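You operate a simulated robot arm through the tools that you are given. There is no shell and no other tool.

You are at the controls of a simulated robot arm. One attempt, no reset.

## Task
Wash the dusty disc in the tank and lay it in the tub.
Fine: black tub; heater off before a hand goes in; the lift stays locked off; dry your hand on the blue pad, then heater back to +2; shut the guard.
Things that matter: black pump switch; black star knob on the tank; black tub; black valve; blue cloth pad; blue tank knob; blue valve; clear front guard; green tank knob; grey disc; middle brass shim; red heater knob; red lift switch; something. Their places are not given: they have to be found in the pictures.

The check looks at the end state, three seconds after you hand in, the way a careful person would. Anything else that was tipped, shoved, dropped, spilled or broken makes it a failure.

## Robot
A 7-joint arm with a fingered hand, fixed in place. Base frame: the origin is on the floor under the middle of its stand, x ahead of it, y to its left, z up. Units: mm, rad, N and s.
It reaches about 1085 mm from its shoulder. Its first joint turns from -2.897 to 2.897 rad. Payload 3.7 kg.
The tool frame sits at the grasp point between the pads (the TCP): z along the fingers, y along the line on which they close. The tips reach 25 mm beyond it. The gripper opens to 88 mm; its body begins 29 mm behind the TCP. The gripper is a hand of 5 fingers: y runs from the thumb to the fingers, the wrist lies at [-13, -106, -174] in the tool frame, and closing takes about 1.5 s.
Orientation is told as [roll, pitch, yaw] about the base's x, y, z axes, in that order, counted from this pose: with the fingers straight down and the wrist toward the robot, the tool's x, y and z point along [0, 1, 0], [1, 0, 0] and [0, 0, -1] of the base frame.

## Interface
- The arm moves only by the tool drive_tool. Its argument "deltas" is a list that holds one entry, the list of rows, each a list of 6 numbers: the shift along the tool's x, y, z in mm, then the turn, a rotation vector about the tool's x, y, z in rad. In form: [[[x, y, z, wx, wy, wz], ...]]. A call has 1 to 20 rows; each row shifts and turns the commanded pose from where the row before left it, along the tool's axes as they then stand. "claw" is the opening, from 0 (shut) to 1 (fully open), set as the call begins (left out, the last holds). A row lasts 0.2 s, in which the tool goes at most 50 mm and 0.15 rad; a call with a longer step from one row to the next is refused whole, and so is a gripper value outside its range. Where a pose cannot be reached the arm comes as near as it can. A force on the tool above 90 N (or 10 N above the force at the start of the call, whichever is more), or a blocked arm, ends the call early, and 0.2 s more pass. The fingers move at their own pace (about 108 mm/s each) and stop on an object; they squeeze with about 29 N. The grip force told is the motor's: it shows also when the fingers shut on nothing. Time passes only in rows, and 0.2 s behind the last, so rows that do not move let the fingers close. It gives the time, the measured TCP pose, the force on the tool (base axes), the opening and the grip force at its end, in the units of the frame above (readings bear some noise), with the torque about the TCP (base axes, N m) and any sound that the robot's microphone picked up.
- Cameras (640 x 400 px; columns grow to the right, rows downward): "scene" is fixed at [400.7, 502.1, 1419.8]; the picture's right is [-0.99, 0.14, 0.00], its down [0.05, 0.37, -0.93] and it looks along [-0.13, -0.92, -0.37] (base axes); focal length 375 px, centre (320, 200). "wrist" rides on the gripper at [59, -79, -105] in the tool frame; the picture's right is [-0.73, 0.32, -0.61], its down [-0.62, -0.68, 0.38] and it looks along [-0.29, 0.66, 0.70] (tool axes); focal length 234 px, centre (320, 200).
- get_image(camera): a new picture of that camera. The clock stands still meanwhile.
- set_grasp(shape): the hand has 5 fingers and takes this shape, open, in about a second: jaw (thumb against the fingers, like two jaws); tri (thumb and two fingers); tip (a fingertip pinch); poke (one finger out to press); point (the index stretched); flat (the hand flat); cup (the hand cupped); fist (a fist). The gripper value then closes the fingers along that shape, each until it touches; the sizes above hold for jaw. It gives what a move gives, with no picture.
- point_at(camera, pixels): there is no depth. For up to 12 entries [column, row, z] of the newest picture of that camera ("zoom" is the newest enlarged one), the place [x, y] in the base frame at which the ray of that pixel passes the height z, good to about 2 mm. The clock stands still meanwhile.
- zoom(camera, box): a new picture of the part [left, top, right, bottom] of that camera's present view, enlarged. The clock stands still meanwhile.
- job_done(): hands the job in; it is judged then, once.

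Unless the task says otherwise, let go and move clear before handing in.

The tools are called as a command line: name --argument value ..., lists and objects as JSON in quotes. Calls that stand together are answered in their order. drive_tool: Moves the arm, as the interface text tells. Its arguments: {"type":"object","properties":{"deltas":{"type":"array"},"claw":{"type":"number"}},"required":["deltas"]} The other tools are called the same way: set_grasp (shape) gives the hand a shape; get_image (camera) takes a picture; point_at (camera, pixels) gives the place at which the rays of pixels pass given heights; zoom (camera, box) takes an enlarged picture of a part of a camera's view; job_done () hands the job in.

At the start:

```text
clock: 0.0
ee_pos: [95.8, -469.4, 1230.9]
ee_rot: [0.0, 0.0, 0.0]
wrist_force: [0.2, 0.2, 1.3]
ft_torque: [0.01, 0.01, -0.01]
finger_gap: 87.7
gripper_force: 0.1
shape: jaw
```

scene: 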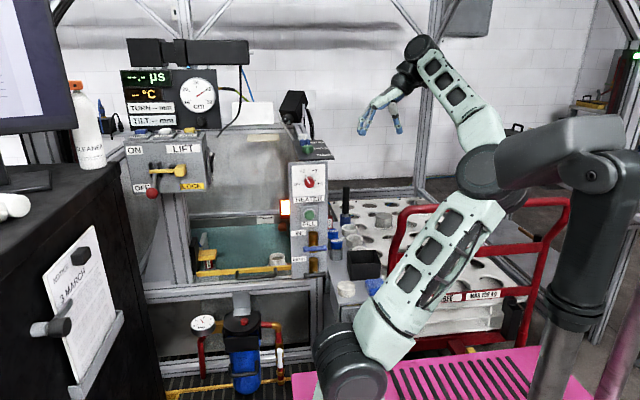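
wrist: 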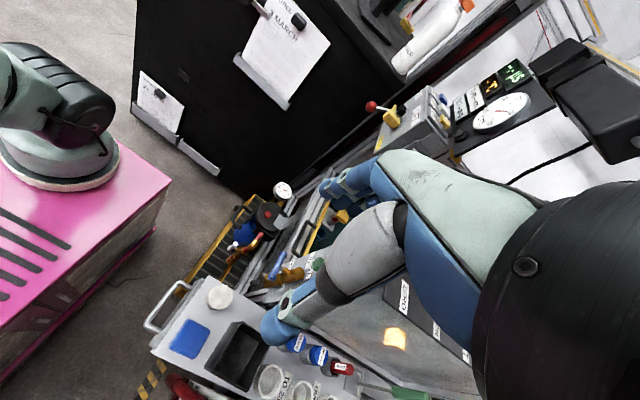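

The scene shows a tank around pixels (200-300, 220-270), the heater panel near (309,180), the lift box near (165,165), and a side table with a black tub near (363,264). I'll zoom in on each area first.

zoom --camera "scene" --box '[120, 120, 230, 200]'

zoom --camera "scene" --box '[180, 190, 340, 290]'

zoom --camera "scene" --box '[270, 140, 350, 280]'

zoom --camera "scene" --box '[310, 170, 430, 320]'

zoom --camera "wrist" --box '[130, 150, 450, 400]'

zoom --camera "scene" --box '[140, 270, 340, 400]'

```text
5.00 times, centred on (175, 160) of scene
```

zoom: 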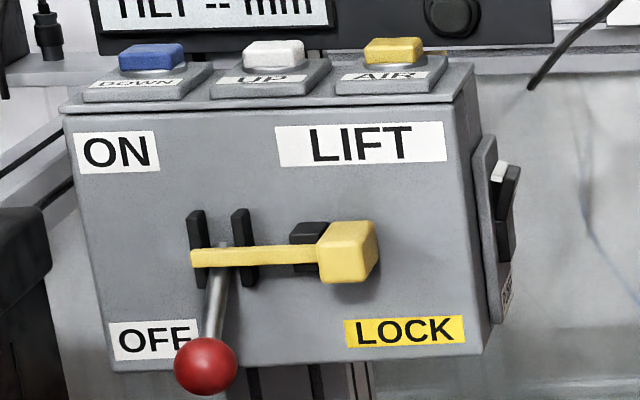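

```text
4.00 times, centred on (260, 240) of scene
```

zoom: 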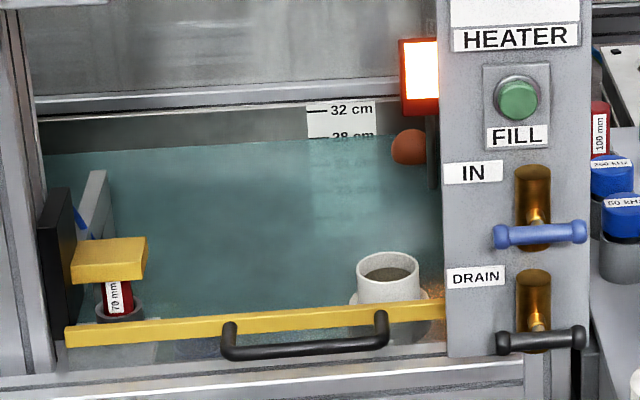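

```text
2.86 times, centred on (310, 210) of scene
```

zoom: 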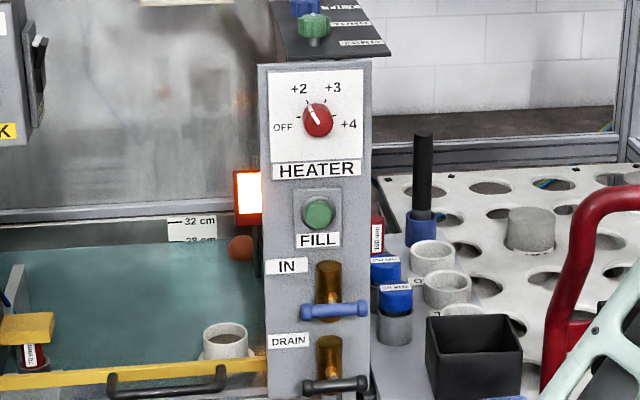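

```text
2.67 times, centred on (370, 245) of scene
```

zoom: 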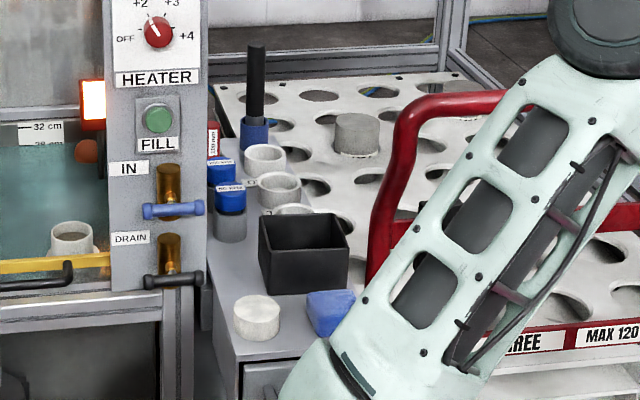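

```text
1.60 times, centred on (290, 275) of wrist
```

zoom: 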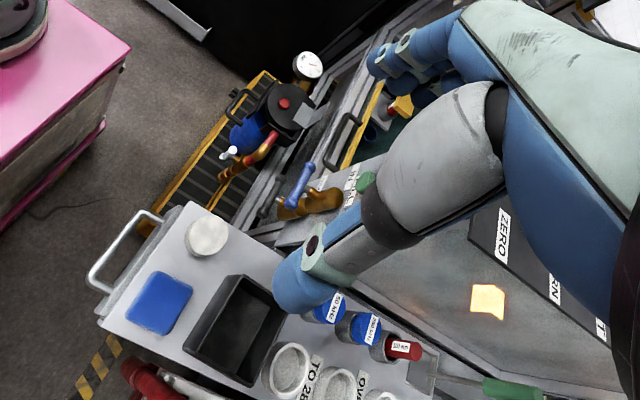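

```text
3.08 times, centred on (240, 335) of scene
```

zoom: 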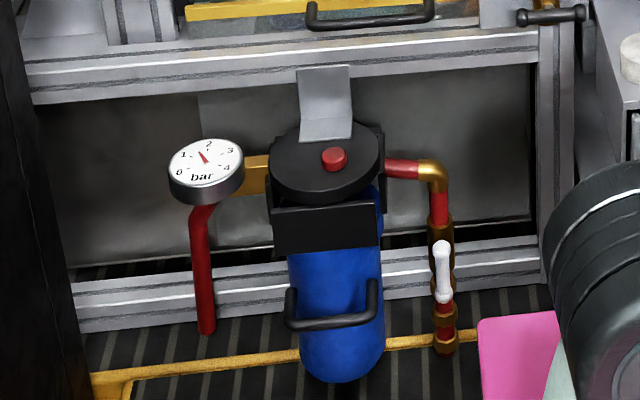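

The wrist zoom shows a table with a whitish disc (220,296), a blue pad (190,338) and a black tub (238,355). The scene also shows a grey cylinder at (384,220). I'll triangulate heights from the two cameras.

point_at --camera "scene" --pixels '[[347, 285, 600], [347, 285, 700], [347, 285, 800], [347, 285, 900], [363, 275, 700], [363, 275, 800], [347, 285, 750], [347, 285, 850]]'

get_image --camera "wrist"

zoom --camera "scene" --box '[330, 180, 420, 310]'

zoom --camera "wrist" --box '[140, 260, 300, 400]'

zoom --camera "scene" --box '[110, 30, 350, 140]'

```text
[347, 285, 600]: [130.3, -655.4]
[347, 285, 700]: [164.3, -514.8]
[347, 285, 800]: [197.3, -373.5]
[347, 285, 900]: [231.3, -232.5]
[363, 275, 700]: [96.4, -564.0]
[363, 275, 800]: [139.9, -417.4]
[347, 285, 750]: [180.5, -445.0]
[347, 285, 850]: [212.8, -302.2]
```

```text
taken
```

wrist: 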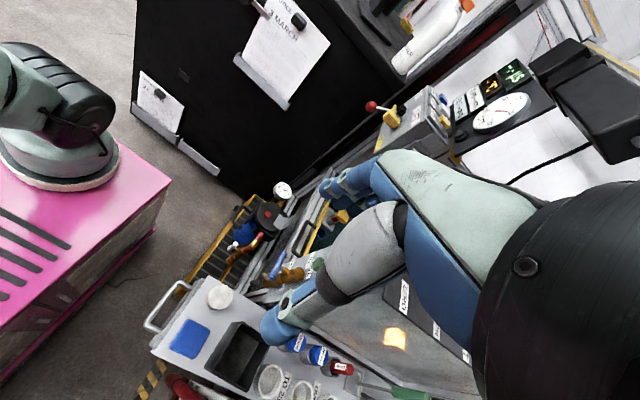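

```text
3.08 times, centred on (375, 245) of scene
```

zoom: 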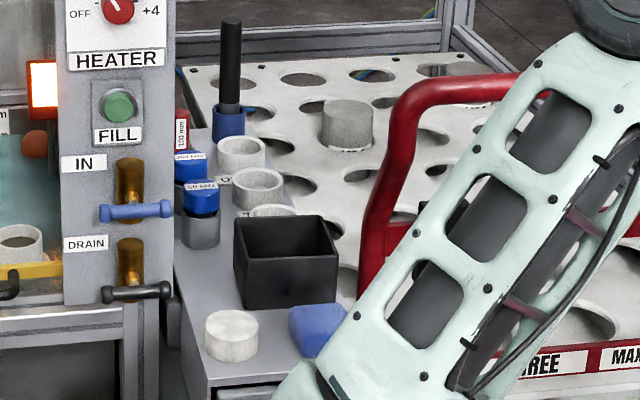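

```text
2.86 times, centred on (220, 330) of wrist
```

zoom: 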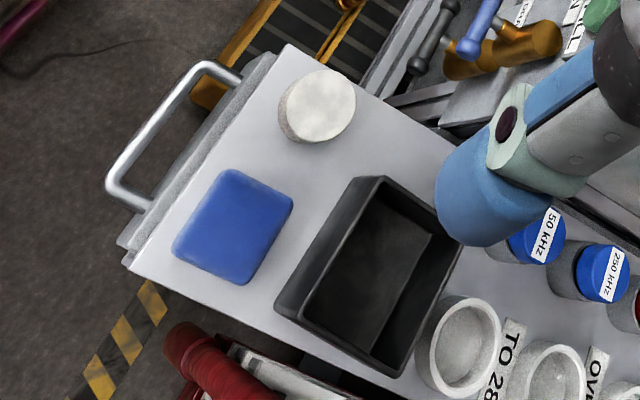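

```text
2.67 times, centred on (230, 85) of scene
```

zoom: 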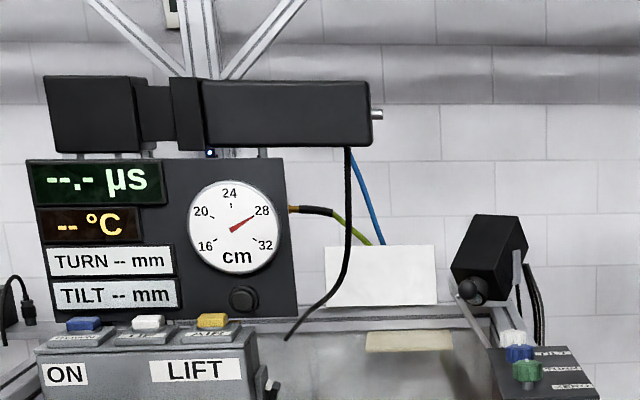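

The disc top is at about wrist (220,293) and scene (347,285). I'll query the wrist camera at several heights to find where the rays meet.

point_at --camera "wrist" --pixels '[[221, 296, 700], [221, 296, 750], [221, 296, 800], [221, 296, 850], [190, 338, 700], [190, 338, 750], [190, 338, 800], [238, 355, 700], [238, 355, 750], [238, 355, 800], [284, 190, 700], [369, 106, 900]]'

get_image --camera "scene"

```text
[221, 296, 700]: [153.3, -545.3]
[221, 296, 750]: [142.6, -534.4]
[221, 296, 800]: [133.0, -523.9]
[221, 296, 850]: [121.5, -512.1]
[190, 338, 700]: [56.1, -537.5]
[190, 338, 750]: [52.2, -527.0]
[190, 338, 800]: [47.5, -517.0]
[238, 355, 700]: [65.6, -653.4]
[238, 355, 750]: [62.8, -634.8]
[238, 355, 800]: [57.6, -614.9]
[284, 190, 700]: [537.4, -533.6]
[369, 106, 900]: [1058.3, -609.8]
```

```text
taken
```

scene: 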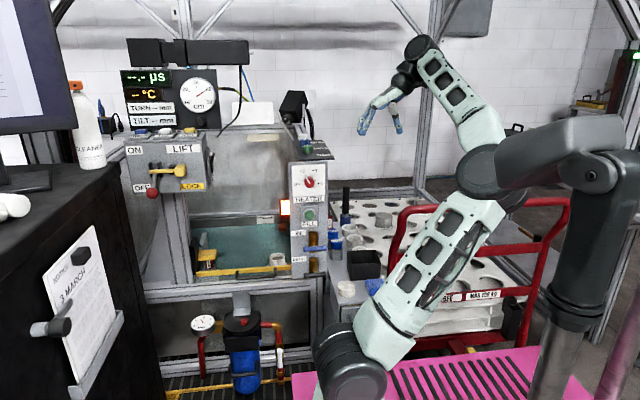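

The two rays put the disc top near (157,-545,680), and the tank sits at about x 300–500, y -600. I'll back the hand off and yaw it so the wrist camera looks at the tank and panel.

drive_tool --deltas '[[[25, 40, 0, 0, 0, 0], [25, 45, 0, 0, 0, 0], [25, 45, 0, 0, 0, 0], [25, 45, 0, 0, 0, 0], [0, 0, 0, 0, 0, 0.1428], [0, 0, 0, 0, 0, 0.1428], [0, 0, 0, 0, 0, 0.1428], [0, 0, 0, 0, 0, 0.1428], [0, 0, 0, 0, 0, 0.1428], [0, 0, 0, 0, 0, 0.1428], [0, 0, 0, 0, 0, 0.1428], [0, 0, 0, 0, 0, 0.1428], [0, 0, 0, 0, 0, 0.1428], [0, 0, 0, 0, 0, 0.1428], [0, 0, 0, 0, 0, 0.1428]]]'

get_image --camera "scene"

get_image --camera "wrist"

```text
refused: row 2 steps farther than a row can; nothing moved
```

```text
taken
```

scene: 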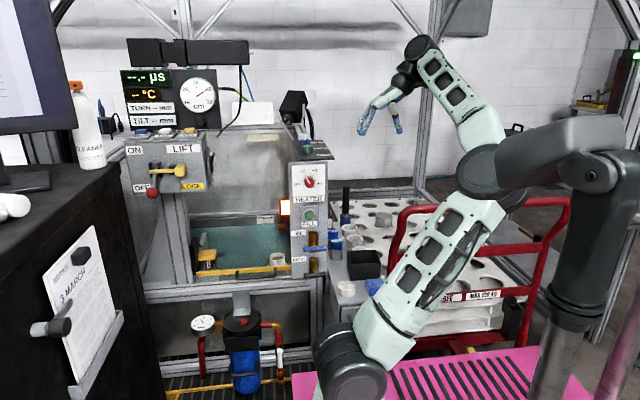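

```text
taken
```

wrist: 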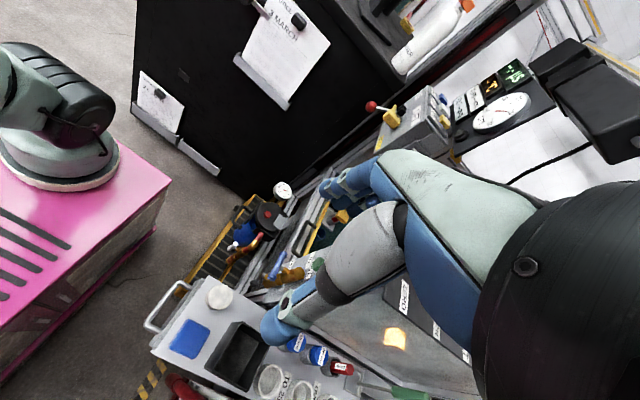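

The call was refused because a diagonal step came to more than 50 mm. I'll use the same path with smaller steps.

drive_tool --deltas '[[[22, 40, 0, 0, 0, 0], [22, 40, 0, 0, 0, 0], [22, 40, 0, 0, 0, 0], [22, 40, 0, 0, 0, 0], [0, 0, 0, 0, 0, 0.1428], [0, 0, 0, 0, 0, 0.1428], [0, 0, 0, 0, 0, 0.1428], [0, 0, 0, 0, 0, 0.1428], [0, 0, 0, 0, 0, 0.1428], [0, 0, 0, 0, 0, 0.1428], [0, 0, 0, 0, 0, 0.1428], [0, 0, 0, 0, 0, 0.1428], [0, 0, 0, 0, 0, 0.1428], [0, 0, 0, 0, 0, 0.1428], [0, 0, 0, 0, 0, 0.1428]]]'

get_image --camera "scene"

get_image --camera "wrist"

```text
clock: 3.2
ee_pos: [255.1, -379.2, 1231.1]
ee_rot: [0.001, 0.001, -1.573]
wrist_force: [-0.1, 0.3, 0.0]
ft_torque: [0.0, 0.03, 0.01]
finger_gap: 87.7
gripper_force: 0.0
shape: jaw
```

```text
taken
```

scene: 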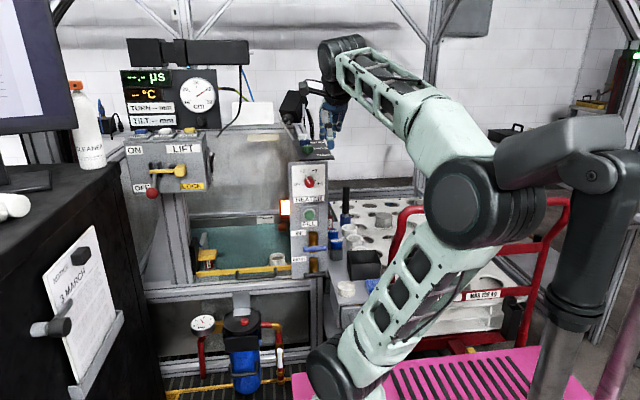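

```text
taken
```

wrist: 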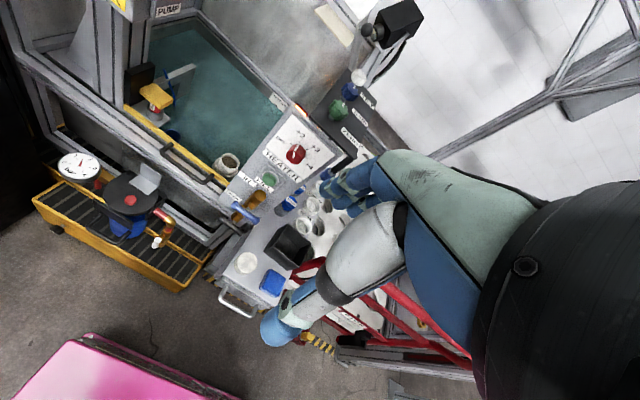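

The wrist camera now shows the tank (150-280, 20-200) and the panel (280,160). I'll zoom in on the guard, the knob and the table.

zoom --camera "wrist" --box '[100, 0, 300, 210]'

zoom --camera "wrist" --box '[220, 110, 360, 230]'

zoom --camera "wrist" --box '[190, 190, 350, 330]'

zoom --camera "wrist" --box '[280, 0, 440, 150]'

```text
1.90 times, centred on (200, 105) of wrist
```

zoom: 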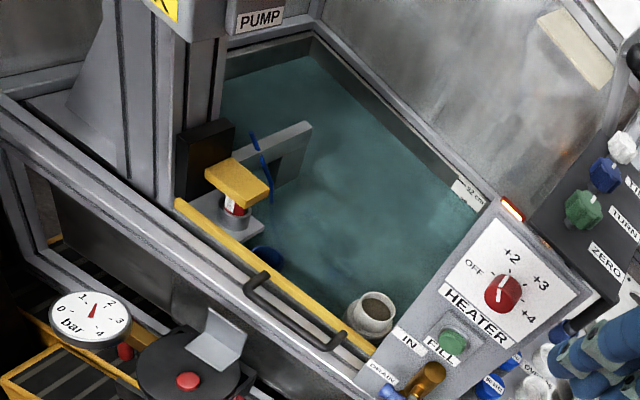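

```text
3.33 times, centred on (290, 170) of wrist
```

zoom: 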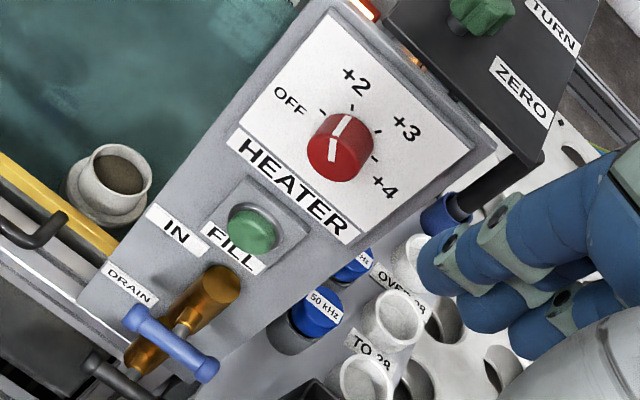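

```text
2.86 times, centred on (270, 260) of wrist
```

zoom: 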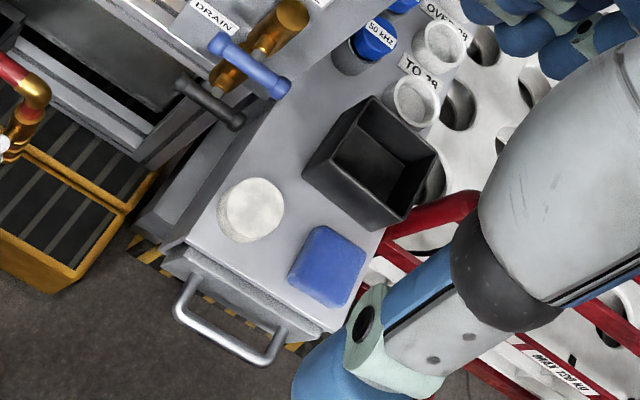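

```text
2.67 times, centred on (360, 75) of wrist
```

zoom: 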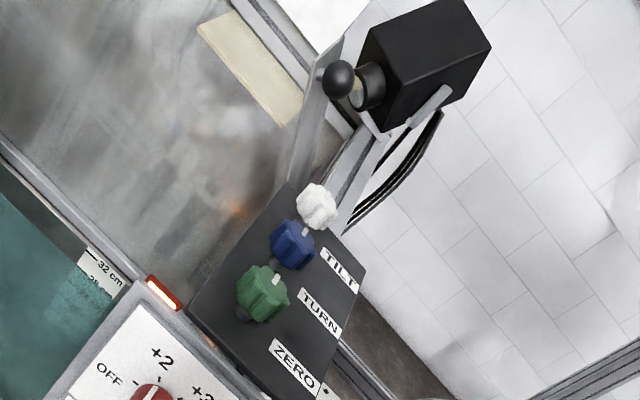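

The heater pointer is at +2, and OFF is one tick counter-clockwise. I'll look closer at the tank opening to work out the guard's state.

zoom --camera "scene" --box '[180, 110, 340, 210]'

zoom --camera "scene" --box '[180, 220, 300, 295]'

zoom --camera "wrist" --box '[130, 60, 250, 200]'

zoom --camera "wrist" --box '[60, 0, 220, 120]'

```text
4.00 times, centred on (260, 160) of scene
```

zoom: 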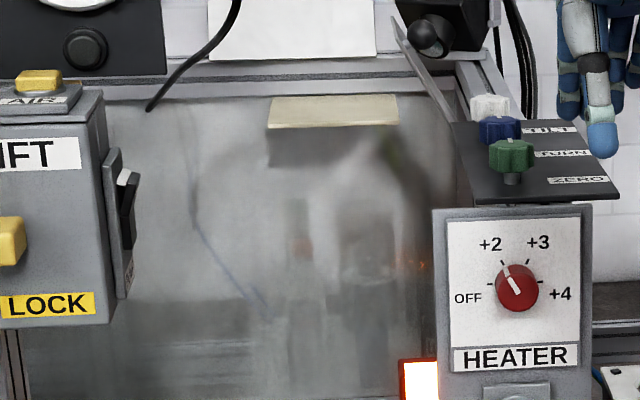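

```text
5.33 times, centred on (240, 258) of scene
```

zoom: 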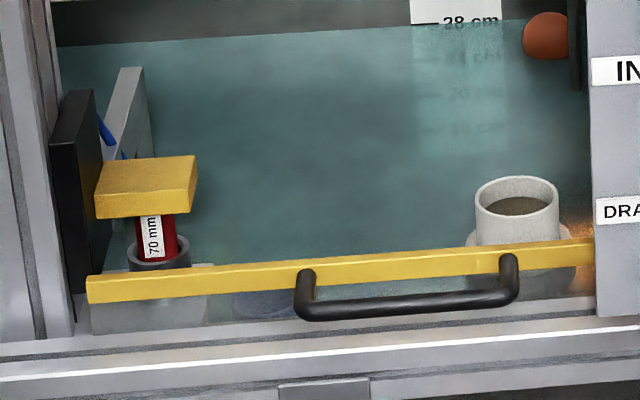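

```text
2.86 times, centred on (190, 130) of wrist
```

zoom: 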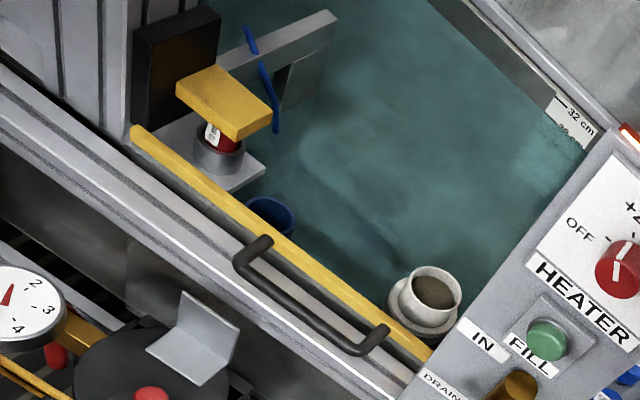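

```text
3.33 times, centred on (140, 60) of wrist
```

zoom: 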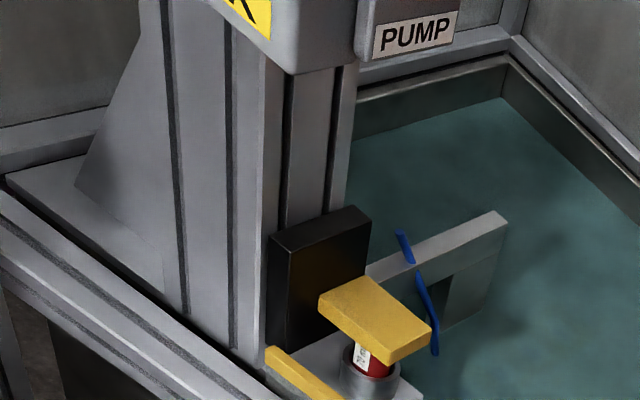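

Under the yellow bar (scene zoom 90-590, 245-300) there is a strip of clear pane above the rim. Next I'll triangulate the heater knob, guard bar, cup, disc, pad and tub.

point_at --camera "scene" --pixels '[[309, 182, 950], [309, 182, 1000], [309, 182, 1050], [203, 276, 750], [203, 276, 800], [203, 276, 850], [290, 266, 750], [290, 266, 800], [290, 266, 850], [277, 257, 750], [277, 257, 800], [277, 257, 850]]'

point_at --camera "wrist" --pixels '[[295, 154, 950], [295, 154, 1000], [295, 154, 1050], [125, 107, 750], [125, 107, 800], [125, 107, 850], [216, 183, 750], [216, 183, 800], [216, 183, 850], [228, 161, 750], [228, 161, 800], [228, 161, 850]]'

```text
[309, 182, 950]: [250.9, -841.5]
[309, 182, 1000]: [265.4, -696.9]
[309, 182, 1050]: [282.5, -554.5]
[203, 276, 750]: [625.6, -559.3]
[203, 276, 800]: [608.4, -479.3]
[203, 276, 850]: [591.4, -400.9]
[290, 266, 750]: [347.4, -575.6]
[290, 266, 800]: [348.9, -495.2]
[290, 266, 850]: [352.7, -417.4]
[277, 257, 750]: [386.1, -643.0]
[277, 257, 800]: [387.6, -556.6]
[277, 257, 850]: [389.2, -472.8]
```

```text
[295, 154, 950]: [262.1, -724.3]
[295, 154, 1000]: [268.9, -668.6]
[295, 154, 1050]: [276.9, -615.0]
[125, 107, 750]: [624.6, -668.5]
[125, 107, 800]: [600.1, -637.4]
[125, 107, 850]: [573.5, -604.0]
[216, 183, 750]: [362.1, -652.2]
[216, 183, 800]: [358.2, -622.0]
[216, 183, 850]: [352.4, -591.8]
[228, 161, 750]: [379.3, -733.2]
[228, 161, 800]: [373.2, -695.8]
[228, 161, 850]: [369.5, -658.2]
```

The knob works out at about (271,-651,1016). I'll refine the guard using its handle feet and left end, then measure the disc, pad and tub.

point_at --camera "scene" --pixels '[[196.5, 272, 650], [196.5, 272, 750], [237.2, 271, 650], [237.2, 271, 750], [275.3, 268, 650], [275.3, 268, 750], [347, 285, 660], [347, 285, 680], [374, 287, 650], [374, 287, 670], [337, 253, 700], [337, 253, 720]]'

point_at --camera "wrist" --pixels '[[123.6, 107.3, 650], [123.6, 107.3, 750], [168.3, 145, 650], [168.3, 145, 750], [210.3, 177, 650], [210.3, 177, 750], [246, 262, 660], [246, 262, 680], [272, 282, 650], [272, 282, 670], [303, 252, 700], [303, 252, 720]]'

```text
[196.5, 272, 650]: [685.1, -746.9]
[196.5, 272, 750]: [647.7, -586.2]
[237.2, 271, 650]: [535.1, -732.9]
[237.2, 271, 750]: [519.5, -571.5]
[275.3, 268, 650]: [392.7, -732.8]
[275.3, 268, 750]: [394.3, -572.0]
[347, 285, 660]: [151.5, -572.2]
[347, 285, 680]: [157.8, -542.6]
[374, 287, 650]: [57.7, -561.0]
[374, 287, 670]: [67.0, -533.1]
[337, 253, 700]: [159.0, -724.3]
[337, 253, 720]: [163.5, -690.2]
```

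```text
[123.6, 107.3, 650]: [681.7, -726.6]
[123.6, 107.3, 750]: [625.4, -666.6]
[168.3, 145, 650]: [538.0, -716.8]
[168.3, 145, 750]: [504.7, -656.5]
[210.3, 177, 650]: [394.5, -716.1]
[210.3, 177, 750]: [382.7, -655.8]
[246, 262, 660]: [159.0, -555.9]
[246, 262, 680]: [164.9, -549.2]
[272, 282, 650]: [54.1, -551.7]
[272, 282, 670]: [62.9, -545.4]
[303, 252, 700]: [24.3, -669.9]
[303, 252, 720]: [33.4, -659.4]
```

The bar runs along y≈-710 at z≈667, and the disc is near (159,-549) with its top at about z 676. I'll move lower and closer to the tank front, staying outside it, to inspect the guard and water.

drive_tool --deltas '[[[26.5, 0, 33, 0, 0, 0], [26.5, 0, 33, 0, 0, 0], [26.5, 0, 33, 0, 0, 0], [26.5, 0, 33, 0, 0, 0], [26.5, 0, 33, 0, 0, 0], [26.5, 0, 33, 0, 0, 0], [26.5, 0, 33, 0, 0, 0], [26.5, 0, 33, 0, 0, 0], [26.5, 0, 33, 0, 0, 0], [26.5, 0, 33, 0, 0, 0]]]'

get_image --camera "scene"

get_image --camera "wrist"

```text
clock: 5.4
ee_pos: [521.7, -379.7, 899.7]
ee_rot: [0.001, 0.001, -1.571]
wrist_force: [0.1, 0.5, 0.2]
ft_torque: [-0.01, -0.01, 0.02]
finger_gap: 87.6
gripper_force: 0.1
shape: jaw
```

```text
taken
```

scene: 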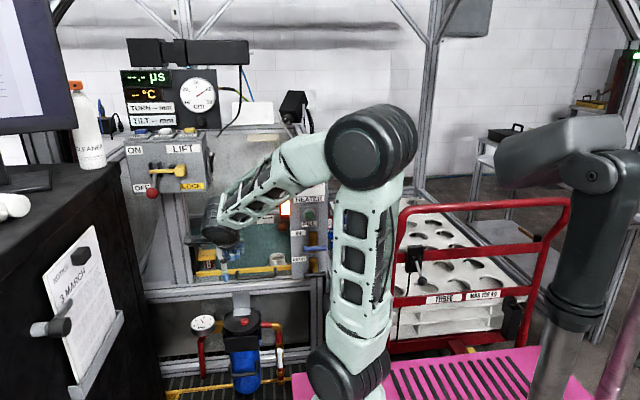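

```text
taken
```

wrist: 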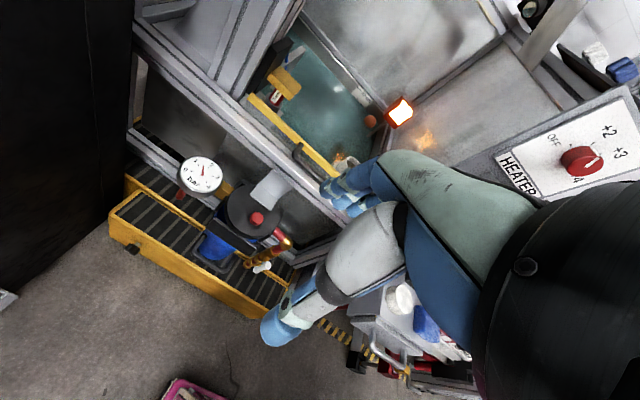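

The arm is now in front of the tank with nothing touched, and the bar is visible at wrist (245-340, 90-175). I'll zoom in on it.

zoom --camera "wrist" --box '[220, 20, 400, 200]'

zoom --camera "wrist" --box '[130, 60, 340, 290]'

zoom --camera "wrist" --box '[440, 30, 640, 230]'

```text
2.22 times, centred on (310, 110) of wrist
```

zoom: 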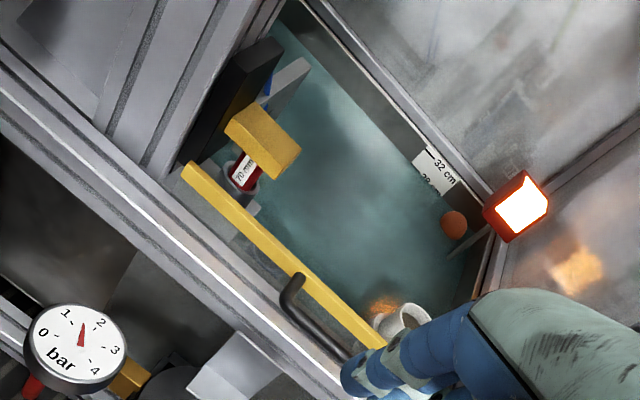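

```text
1.74 times, centred on (235, 175) of wrist
```

zoom: 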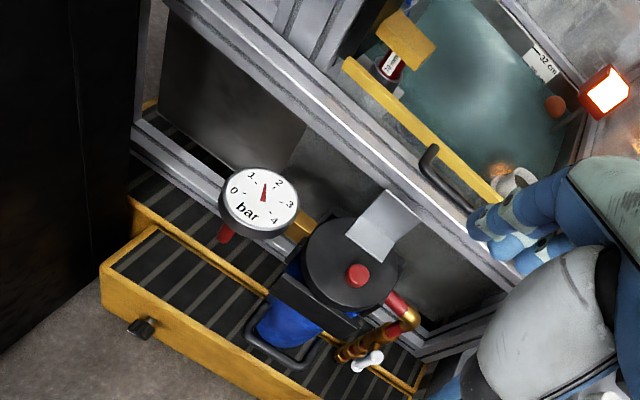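

```text
2.00 times, centred on (540, 130) of wrist
```

zoom: 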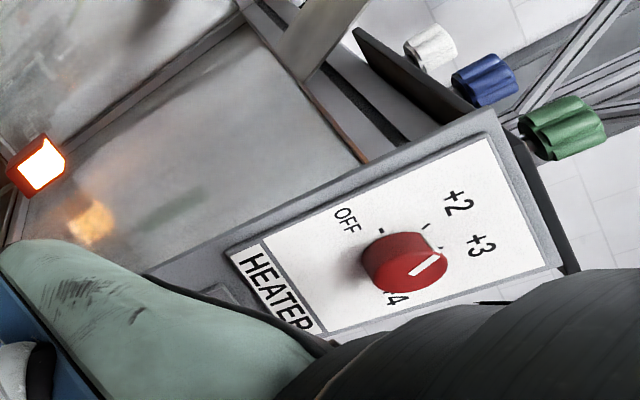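

The views confirm the bar is low, only slightly above the rim, and the heater knob is clear to approach. I'll go in front of the knob and pitch the hand so the fingers point at the panel.

drive_tool --deltas '[[[-25, 0, -11.6, 0, 0, 0], [-25, 0, -11.6, 0, 0, 0], [-25, 0, -11.6, 0, 0, 0], [-25, 0, -11.6, 0, 0, 0], [-25, 0, -11.6, 0, 0, 0], [-25, 0, -11.6, 0, 0, 0], [-25, 0, -11.6, 0, 0, 0], [-25, 0, -11.6, 0, 0, 0], [-25, 0, -11.6, 0, 0, 0], [-25, 0, -11.6, 0, 0, 0]]]'

drive_tool --deltas '[[[0, 0, 0, -0.1428, 0, 0], [0, 0, 0, -0.1428, 0, 0], [0, 0, 0, -0.1428, 0, 0], [0, 0, 0, -0.1428, 0, 0], [0, 0, 0, -0.1428, 0, 0], [0, 0, 0, -0.1428, 0, 0], [0, 0, 0, -0.1428, 0, 0], [0, 0, 0, -0.1428, 0, 0], [0, 0, 0, -0.1428, 0, 0], [0, 0, 0, -0.1428, 0, 0], [0, 0, 0, -0.1428, 0, 0]]]'

get_image --camera "scene"

get_image --camera "wrist"

```text
clock: 7.6
ee_pos: [271.3, -381.4, 1011.1]
ee_rot: [-0.009, 0.012, -1.572]
wrist_force: [-0.5, -0.5, -0.5]
ft_torque: [0.01, -0.01, -0.04]
finger_gap: 87.5
gripper_force: 0.0
shape: jaw
```

```text
clock: 8.6
ee_pos: [353.7, -382.9, 1017.5]
ee_rot: [-0.009, -0.478, -1.316]
wrist_force: [-0.1, 0.0, 0.4]
ft_torque: [0.02, -0.01, 0.03]
finger_gap: 87.9
gripper_force: 0.0
shape: jaw
out of reach, approached as far as the arm can: row 4
stopped in row 4: the arm was blocked; the commanded pose is now the measured one
```

```text
taken
```

scene: 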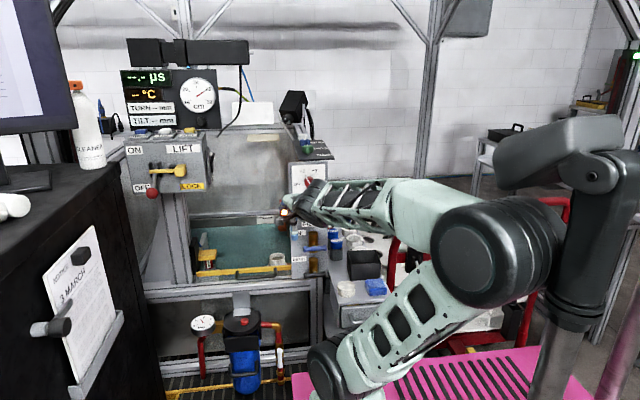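

```text
taken
```

wrist: 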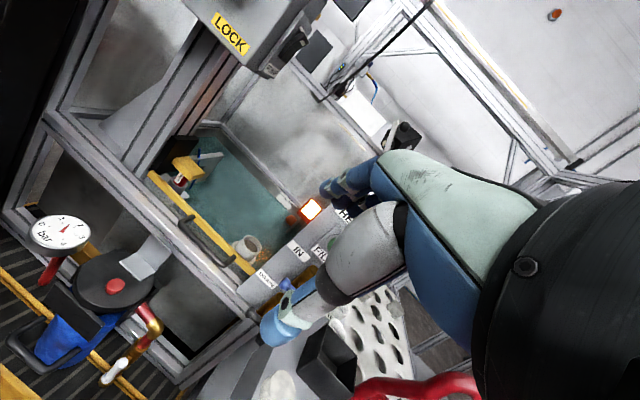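

The arm reached a limit while folded close to its base, stopping at (354,-383,1017), and the elbow is near the fixed dark pole at scene (560,270). This view is useful for the guard, so I'll zoom in before extending out.

zoom --camera "wrist" --box '[120, 120, 340, 330]'

zoom --camera "scene" --box '[300, 180, 600, 400]'

```text
1.90 times, centred on (230, 225) of wrist
```

zoom: 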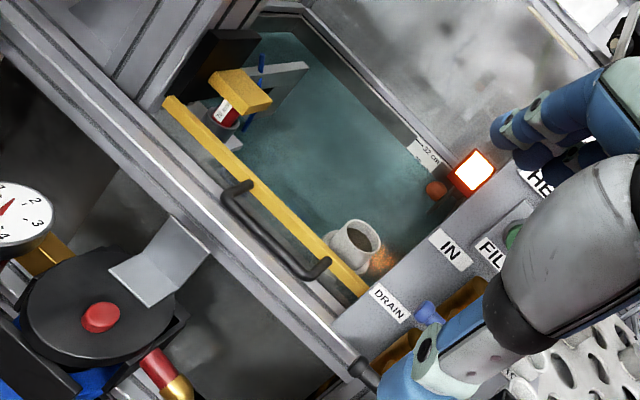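

```text
1.82 times, centred on (450, 290) of scene
```

zoom: 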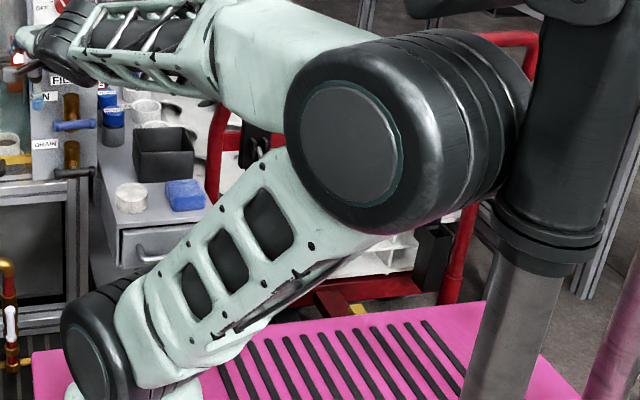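

The elbow is close to the stand's mast (zoom 480,200). I'll move the hand outward toward the panel first, which unfolds the arm, and then pitch in stages while watching the elbow.

drive_tool --deltas '[[[-18, 26.8, 13.9, 0, 0, 0], [-18, 26.8, 13.9, 0, 0, 0], [-18, 26.8, 13.9, 0, 0, 0], [-18, 26.8, 13.9, 0, 0, 0]]]'

get_image --camera "scene"

```text
clock: 9.6
ee_pos: [313.0, -516.9, 1020.5]
ee_rot: [-0.011, -0.484, -1.317]
wrist_force: [-1.1, -0.1, 0.0]
ft_torque: [0.03, 0.01, 0.0]
finger_gap: 87.6
gripper_force: 0.0
shape: jaw
```

```text
taken
```

scene: 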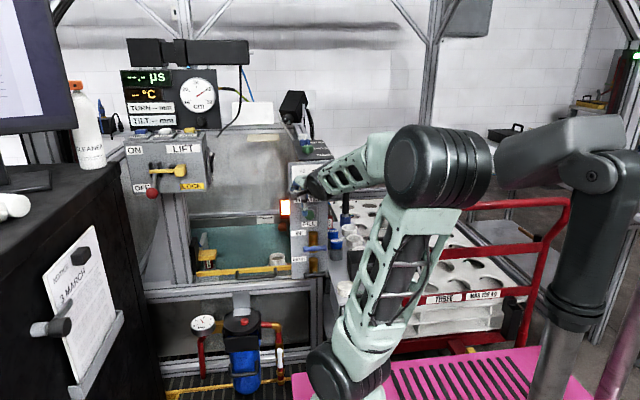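

The elbow is clear of the mast now. I'll pitch the fingers toward the panel, four rows at a time.

drive_tool --deltas '[[[0, 0, 0, -0.1357, -0.0286, 0.0174], [0, 0, 0, -0.1357, -0.0286, 0.0174], [0, 0, 0, -0.1357, -0.0286, 0.0174], [0, 0, 0, -0.1357, -0.0286, 0.0174]]]'

get_image --camera "scene"

get_image --camera "wrist"

```text
clock: 10.6
ee_pos: [312.3, -531.9, 1032.8]
ee_rot: [-0.085, -1.031, -1.381]
wrist_force: [-0.1, 0.4, 0.3]
ft_torque: [-0.03, -0.01, -0.01]
finger_gap: 87.9
gripper_force: 0.0
shape: jaw
out of reach, approached as far as the arm can: row 4
```

```text
taken
```

scene: 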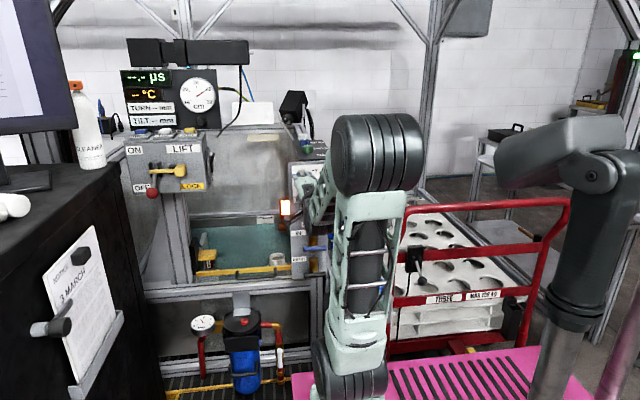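

```text
taken
```

wrist: 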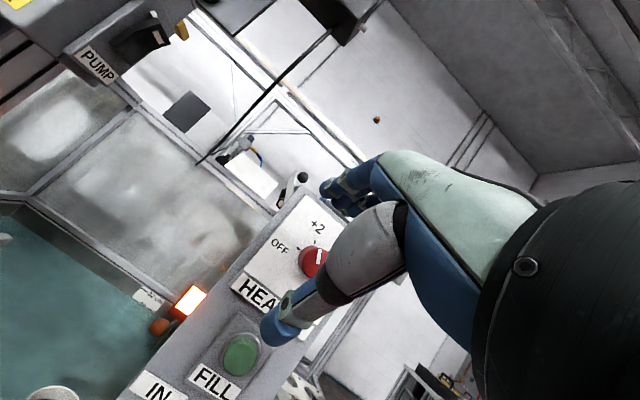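

The wrist hit a limit with the fingers above the knob. I'll roll the hand so the wrist sits on the -x side, like the start pose tilted up, which should be an easier pose for the knob.

drive_tool --deltas '[[[0, 0, 0, -0.028, -0.0412, -0.1213], [0, 0, 0, -0.028, -0.0412, -0.1213], [0, 0, 0, -0.028, -0.0412, -0.1213], [0, 0, 0, -0.028, -0.0412, -0.1213], [0, 0, 0, -0.028, -0.0412, -0.1213], [0, 0, 0, -0.028, -0.0412, -0.1213]]]'

get_image --camera "scene"

```text
clock: 12.0
ee_pos: [312.2, -531.9, 1031.9]
ee_rot: [-1.2, -0.685, -0.309]
wrist_force: [-0.5, 0.6, 0.4]
ft_torque: [0.0, 0.01, 0.01]
finger_gap: 87.6
gripper_force: 0.1
shape: jaw
```

```text
taken
```

scene: 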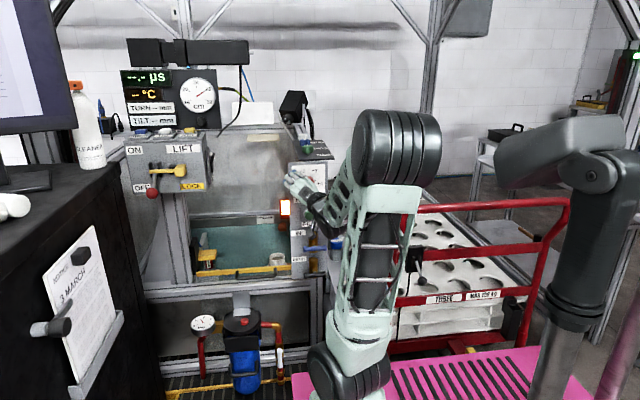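

The roll works and the pose is reachable, with the hand at scene (300,185). I'll finish the remaining half of the roll.

drive_tool --deltas '[[[0, 0, 0, -0.028, -0.0412, -0.1213], [0, 0, 0, -0.028, -0.0412, -0.1213], [0, 0, 0, -0.028, -0.0412, -0.1213], [0, 0, 0, -0.028, -0.0412, -0.1213], [0, 0, 0, -0.028, -0.0412, -0.1213], [0, 0, 0, -0.028, -0.0412, -0.1213]]]'

get_image --camera "scene"

get_image --camera "wrist"

```text
clock: 13.4
ee_pos: [313.2, -531.9, 1031.7]
ee_rot: [-1.571, 0.003, 0.003]
wrist_force: [-0.4, 0.7, 0.6]
ft_torque: [-0.03, -0.01, 0.0]
finger_gap: 88.0
gripper_force: 0.1
shape: jaw
```

```text
taken
```

scene: 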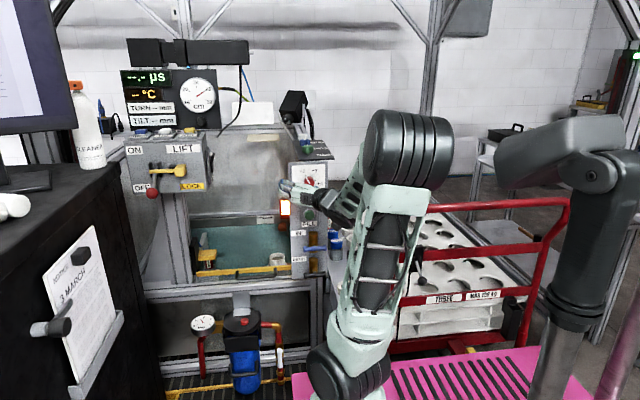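

```text
taken
```

wrist: 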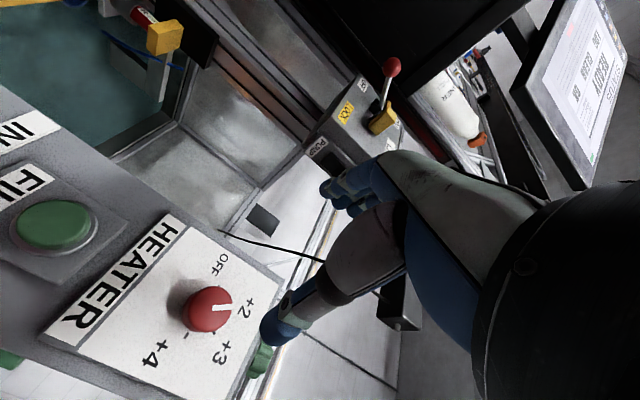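

The pose is reached (ee_rot -1.571,0,0) and the knob shows at wrist (208,310). I'll zoom in and triangulate it precisely.

zoom --camera "wrist" --box '[120, 230, 300, 390]'

point_at --camera "wrist" --pixels '[[208, 310, 1000], [208, 310, 1010], [208, 310, 1020], [208, 310, 1030], [198, 306, 1010], [198, 306, 1020]]'

zoom --camera "scene" --box '[270, 150, 350, 210]'

```text
2.50 times, centred on (210, 310) of wrist
```

zoom: 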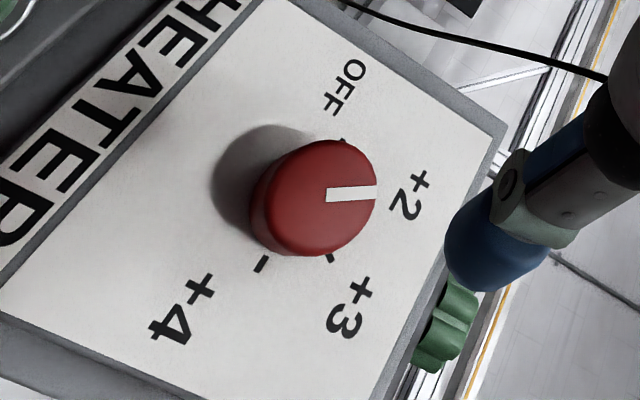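

```text
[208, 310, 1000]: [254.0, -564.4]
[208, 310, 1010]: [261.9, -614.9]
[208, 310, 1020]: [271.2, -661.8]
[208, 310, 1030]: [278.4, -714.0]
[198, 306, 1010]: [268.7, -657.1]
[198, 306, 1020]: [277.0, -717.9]
```

```text
6.67 times, centred on (310, 180) of scene
```

zoom: 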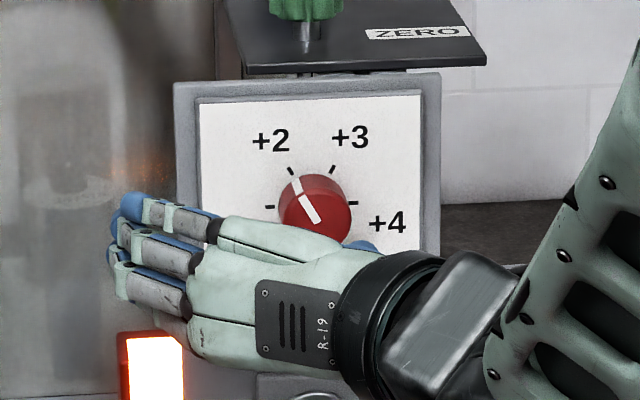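

The dial ticks are clear: OFF and +4 lie opposite each other across the knob axis. I'll use the tick midpoints in both views to get the axis and the plate depth.

point_at --camera "wrist" --pixels '[[202.4, 311.2, 1010], [202.4, 311.2, 1020], [202.4, 311.2, 1030], [218.4, 286.8, 1010], [218.4, 286.8, 1020], [218.4, 286.8, 1030], [186.8, 335.6, 1010], [186.8, 335.6, 1020], [186.8, 335.6, 1030]]'

point_at --camera "scene" --pixels '[[308.65, 180.6, 1010], [308.65, 180.6, 1020], [308.65, 180.6, 1030], [302.5, 180.9, 1010], [302.5, 180.9, 1020], [302.5, 180.9, 1030], [314.8, 180.3, 1010], [314.8, 180.3, 1020], [314.8, 180.3, 1030]]'

```text
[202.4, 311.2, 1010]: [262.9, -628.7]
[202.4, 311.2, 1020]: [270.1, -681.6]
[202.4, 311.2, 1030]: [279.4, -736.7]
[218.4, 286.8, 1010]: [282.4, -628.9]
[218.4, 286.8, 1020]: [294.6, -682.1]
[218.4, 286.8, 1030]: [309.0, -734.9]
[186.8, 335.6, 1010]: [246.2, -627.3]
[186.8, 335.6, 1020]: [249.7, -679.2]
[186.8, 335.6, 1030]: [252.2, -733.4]
```

```text
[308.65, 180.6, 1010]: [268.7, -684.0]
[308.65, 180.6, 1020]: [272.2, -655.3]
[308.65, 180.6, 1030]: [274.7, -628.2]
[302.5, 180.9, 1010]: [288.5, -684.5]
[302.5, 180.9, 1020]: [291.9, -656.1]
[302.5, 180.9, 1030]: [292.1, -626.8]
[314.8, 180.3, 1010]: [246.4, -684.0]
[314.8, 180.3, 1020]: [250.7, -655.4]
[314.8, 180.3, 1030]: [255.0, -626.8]
```

The knob axis comes out at (270, -664.5 at the plate, 1017), with radius about 18 and height about 18–20. I'll line up on that axis, still 60+ mm away from it, and check.

drive_tool --deltas '[[[5, -14.4, 10, 0, 0, 0], [5, -14.4, 10, 0, 0, 0], [4.7, -14.4, 10, 0, 0, 0], [0, 0, 20, 0, 0, 0], [0, 0, 0, 0, 0, 0]]]'

get_image --camera "wrist"

zoom --camera "scene" --box '[260, 140, 360, 230]'

```text
clock: 14.6
ee_pos: [268.7, -582.7, 1017.9]
ee_rot: [-1.569, 0.0, 0.001]
wrist_force: [-0.4, -0.6, 0.0]
ft_torque: [-0.04, 0.0, 0.02]
finger_gap: 88.0
gripper_force: 0.0
shape: jaw
```

```text
taken
```

wrist: 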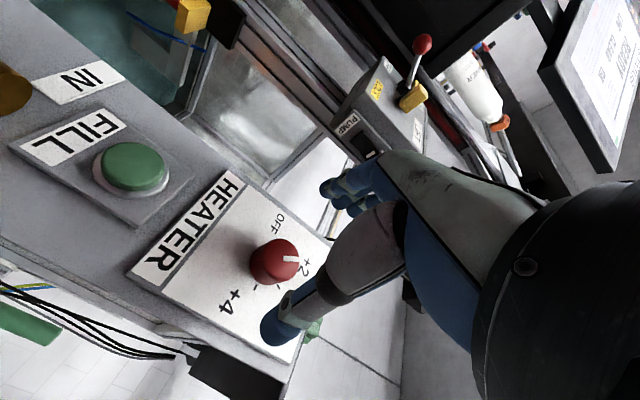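

```text
4.44 times, centred on (310, 185) of scene
```

zoom: 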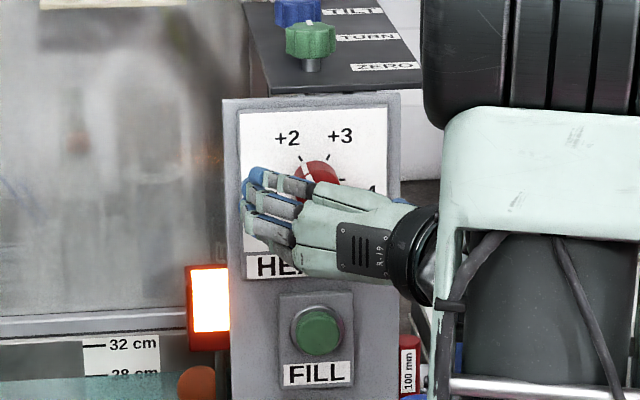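

The hand is centred on the knob axis with 60 mm clearance. I'll test whether the full -60° roll is reachable here before gripping.

drive_tool --deltas '[[[0, 0, 0, 0, 0, -0.15], [0, 0, 0, 0, 0, -0.15], [0, 0, 0, 0, 0, -0.15], [0, 0, 0, 0, 0, -0.15], [0, 0, 0, 0, 0, -0.15], [0, 0, 0, 0, 0, -0.15], [0, 0, 0, 0, 0, -0.147]]]'

get_image --camera "wrist"

get_image --camera "scene"

```text
clock: 16.2
ee_pos: [268.0, -582.8, 1017.4]
ee_rot: [-1.57, 1.051, 0.001]
wrist_force: [0.0, -0.4, -0.2]
ft_torque: [0.01, 0.01, 0.01]
finger_gap: 88.0
gripper_force: 0.0
shape: jaw
```

```text
taken
```

wrist: 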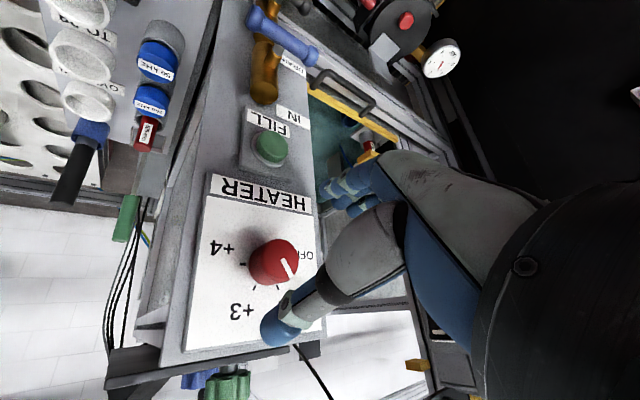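

```text
taken
```

scene: 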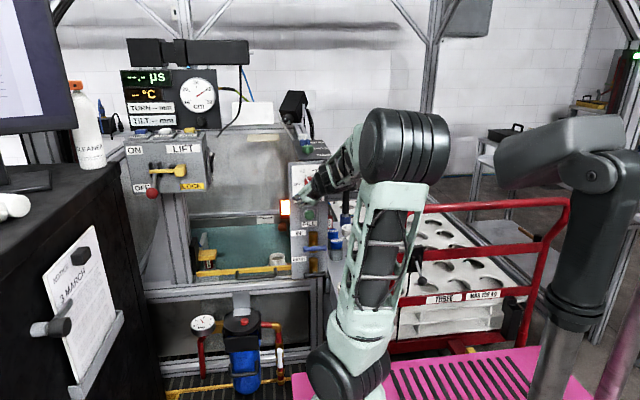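

The full roll is reachable and accurate. I'll roll back, then advance on the knob with the hand open.

drive_tool --deltas '[[[0, 0, 0, 0, 0, 0.15], [0, 0, 0, 0, 0, 0.15], [0, 0, 0, 0, 0, 0.15], [0, 0, 0, 0, 0, 0.15], [0, 0, 0, 0, 0, 0.15], [0, 0, 0, 0, 0, 0.15], [0, 0, 0, 0, 0, 0.147], [0, 1.5, 10, 0, 0, 0], [0, 0, 10, 0, 0, 0], [0, 0, 10, 0, 0, 0], [0, 0, 0, 0, 0, 0]]]'

get_image --camera "wrist"

zoom --camera "scene" --box '[260, 140, 360, 230]'

```text
clock: 18.6
ee_pos: [270.8, -611.3, 1018.5]
ee_rot: [-1.57, 0.0, 0.002]
wrist_force: [0.2, -1.2, 0.8]
ft_torque: [0.0, -0.05, 0.0]
finger_gap: 88.2
gripper_force: 0.1
shape: jaw
```

```text
taken
```

wrist: 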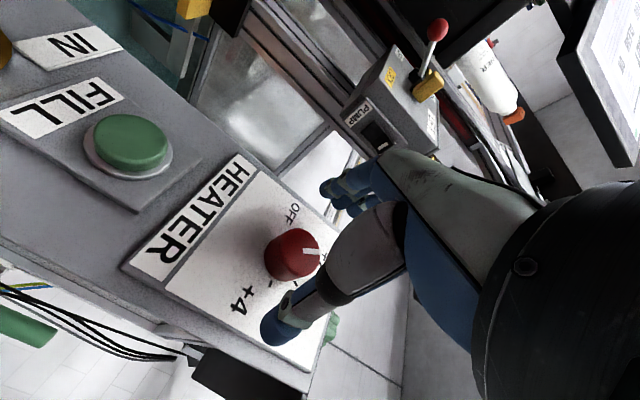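

```text
4.44 times, centred on (310, 185) of scene
```

zoom: 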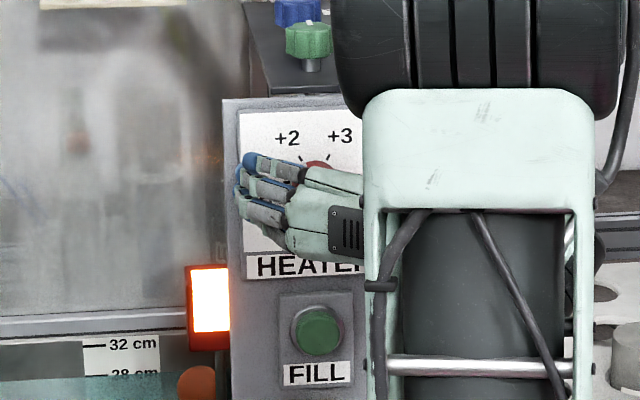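

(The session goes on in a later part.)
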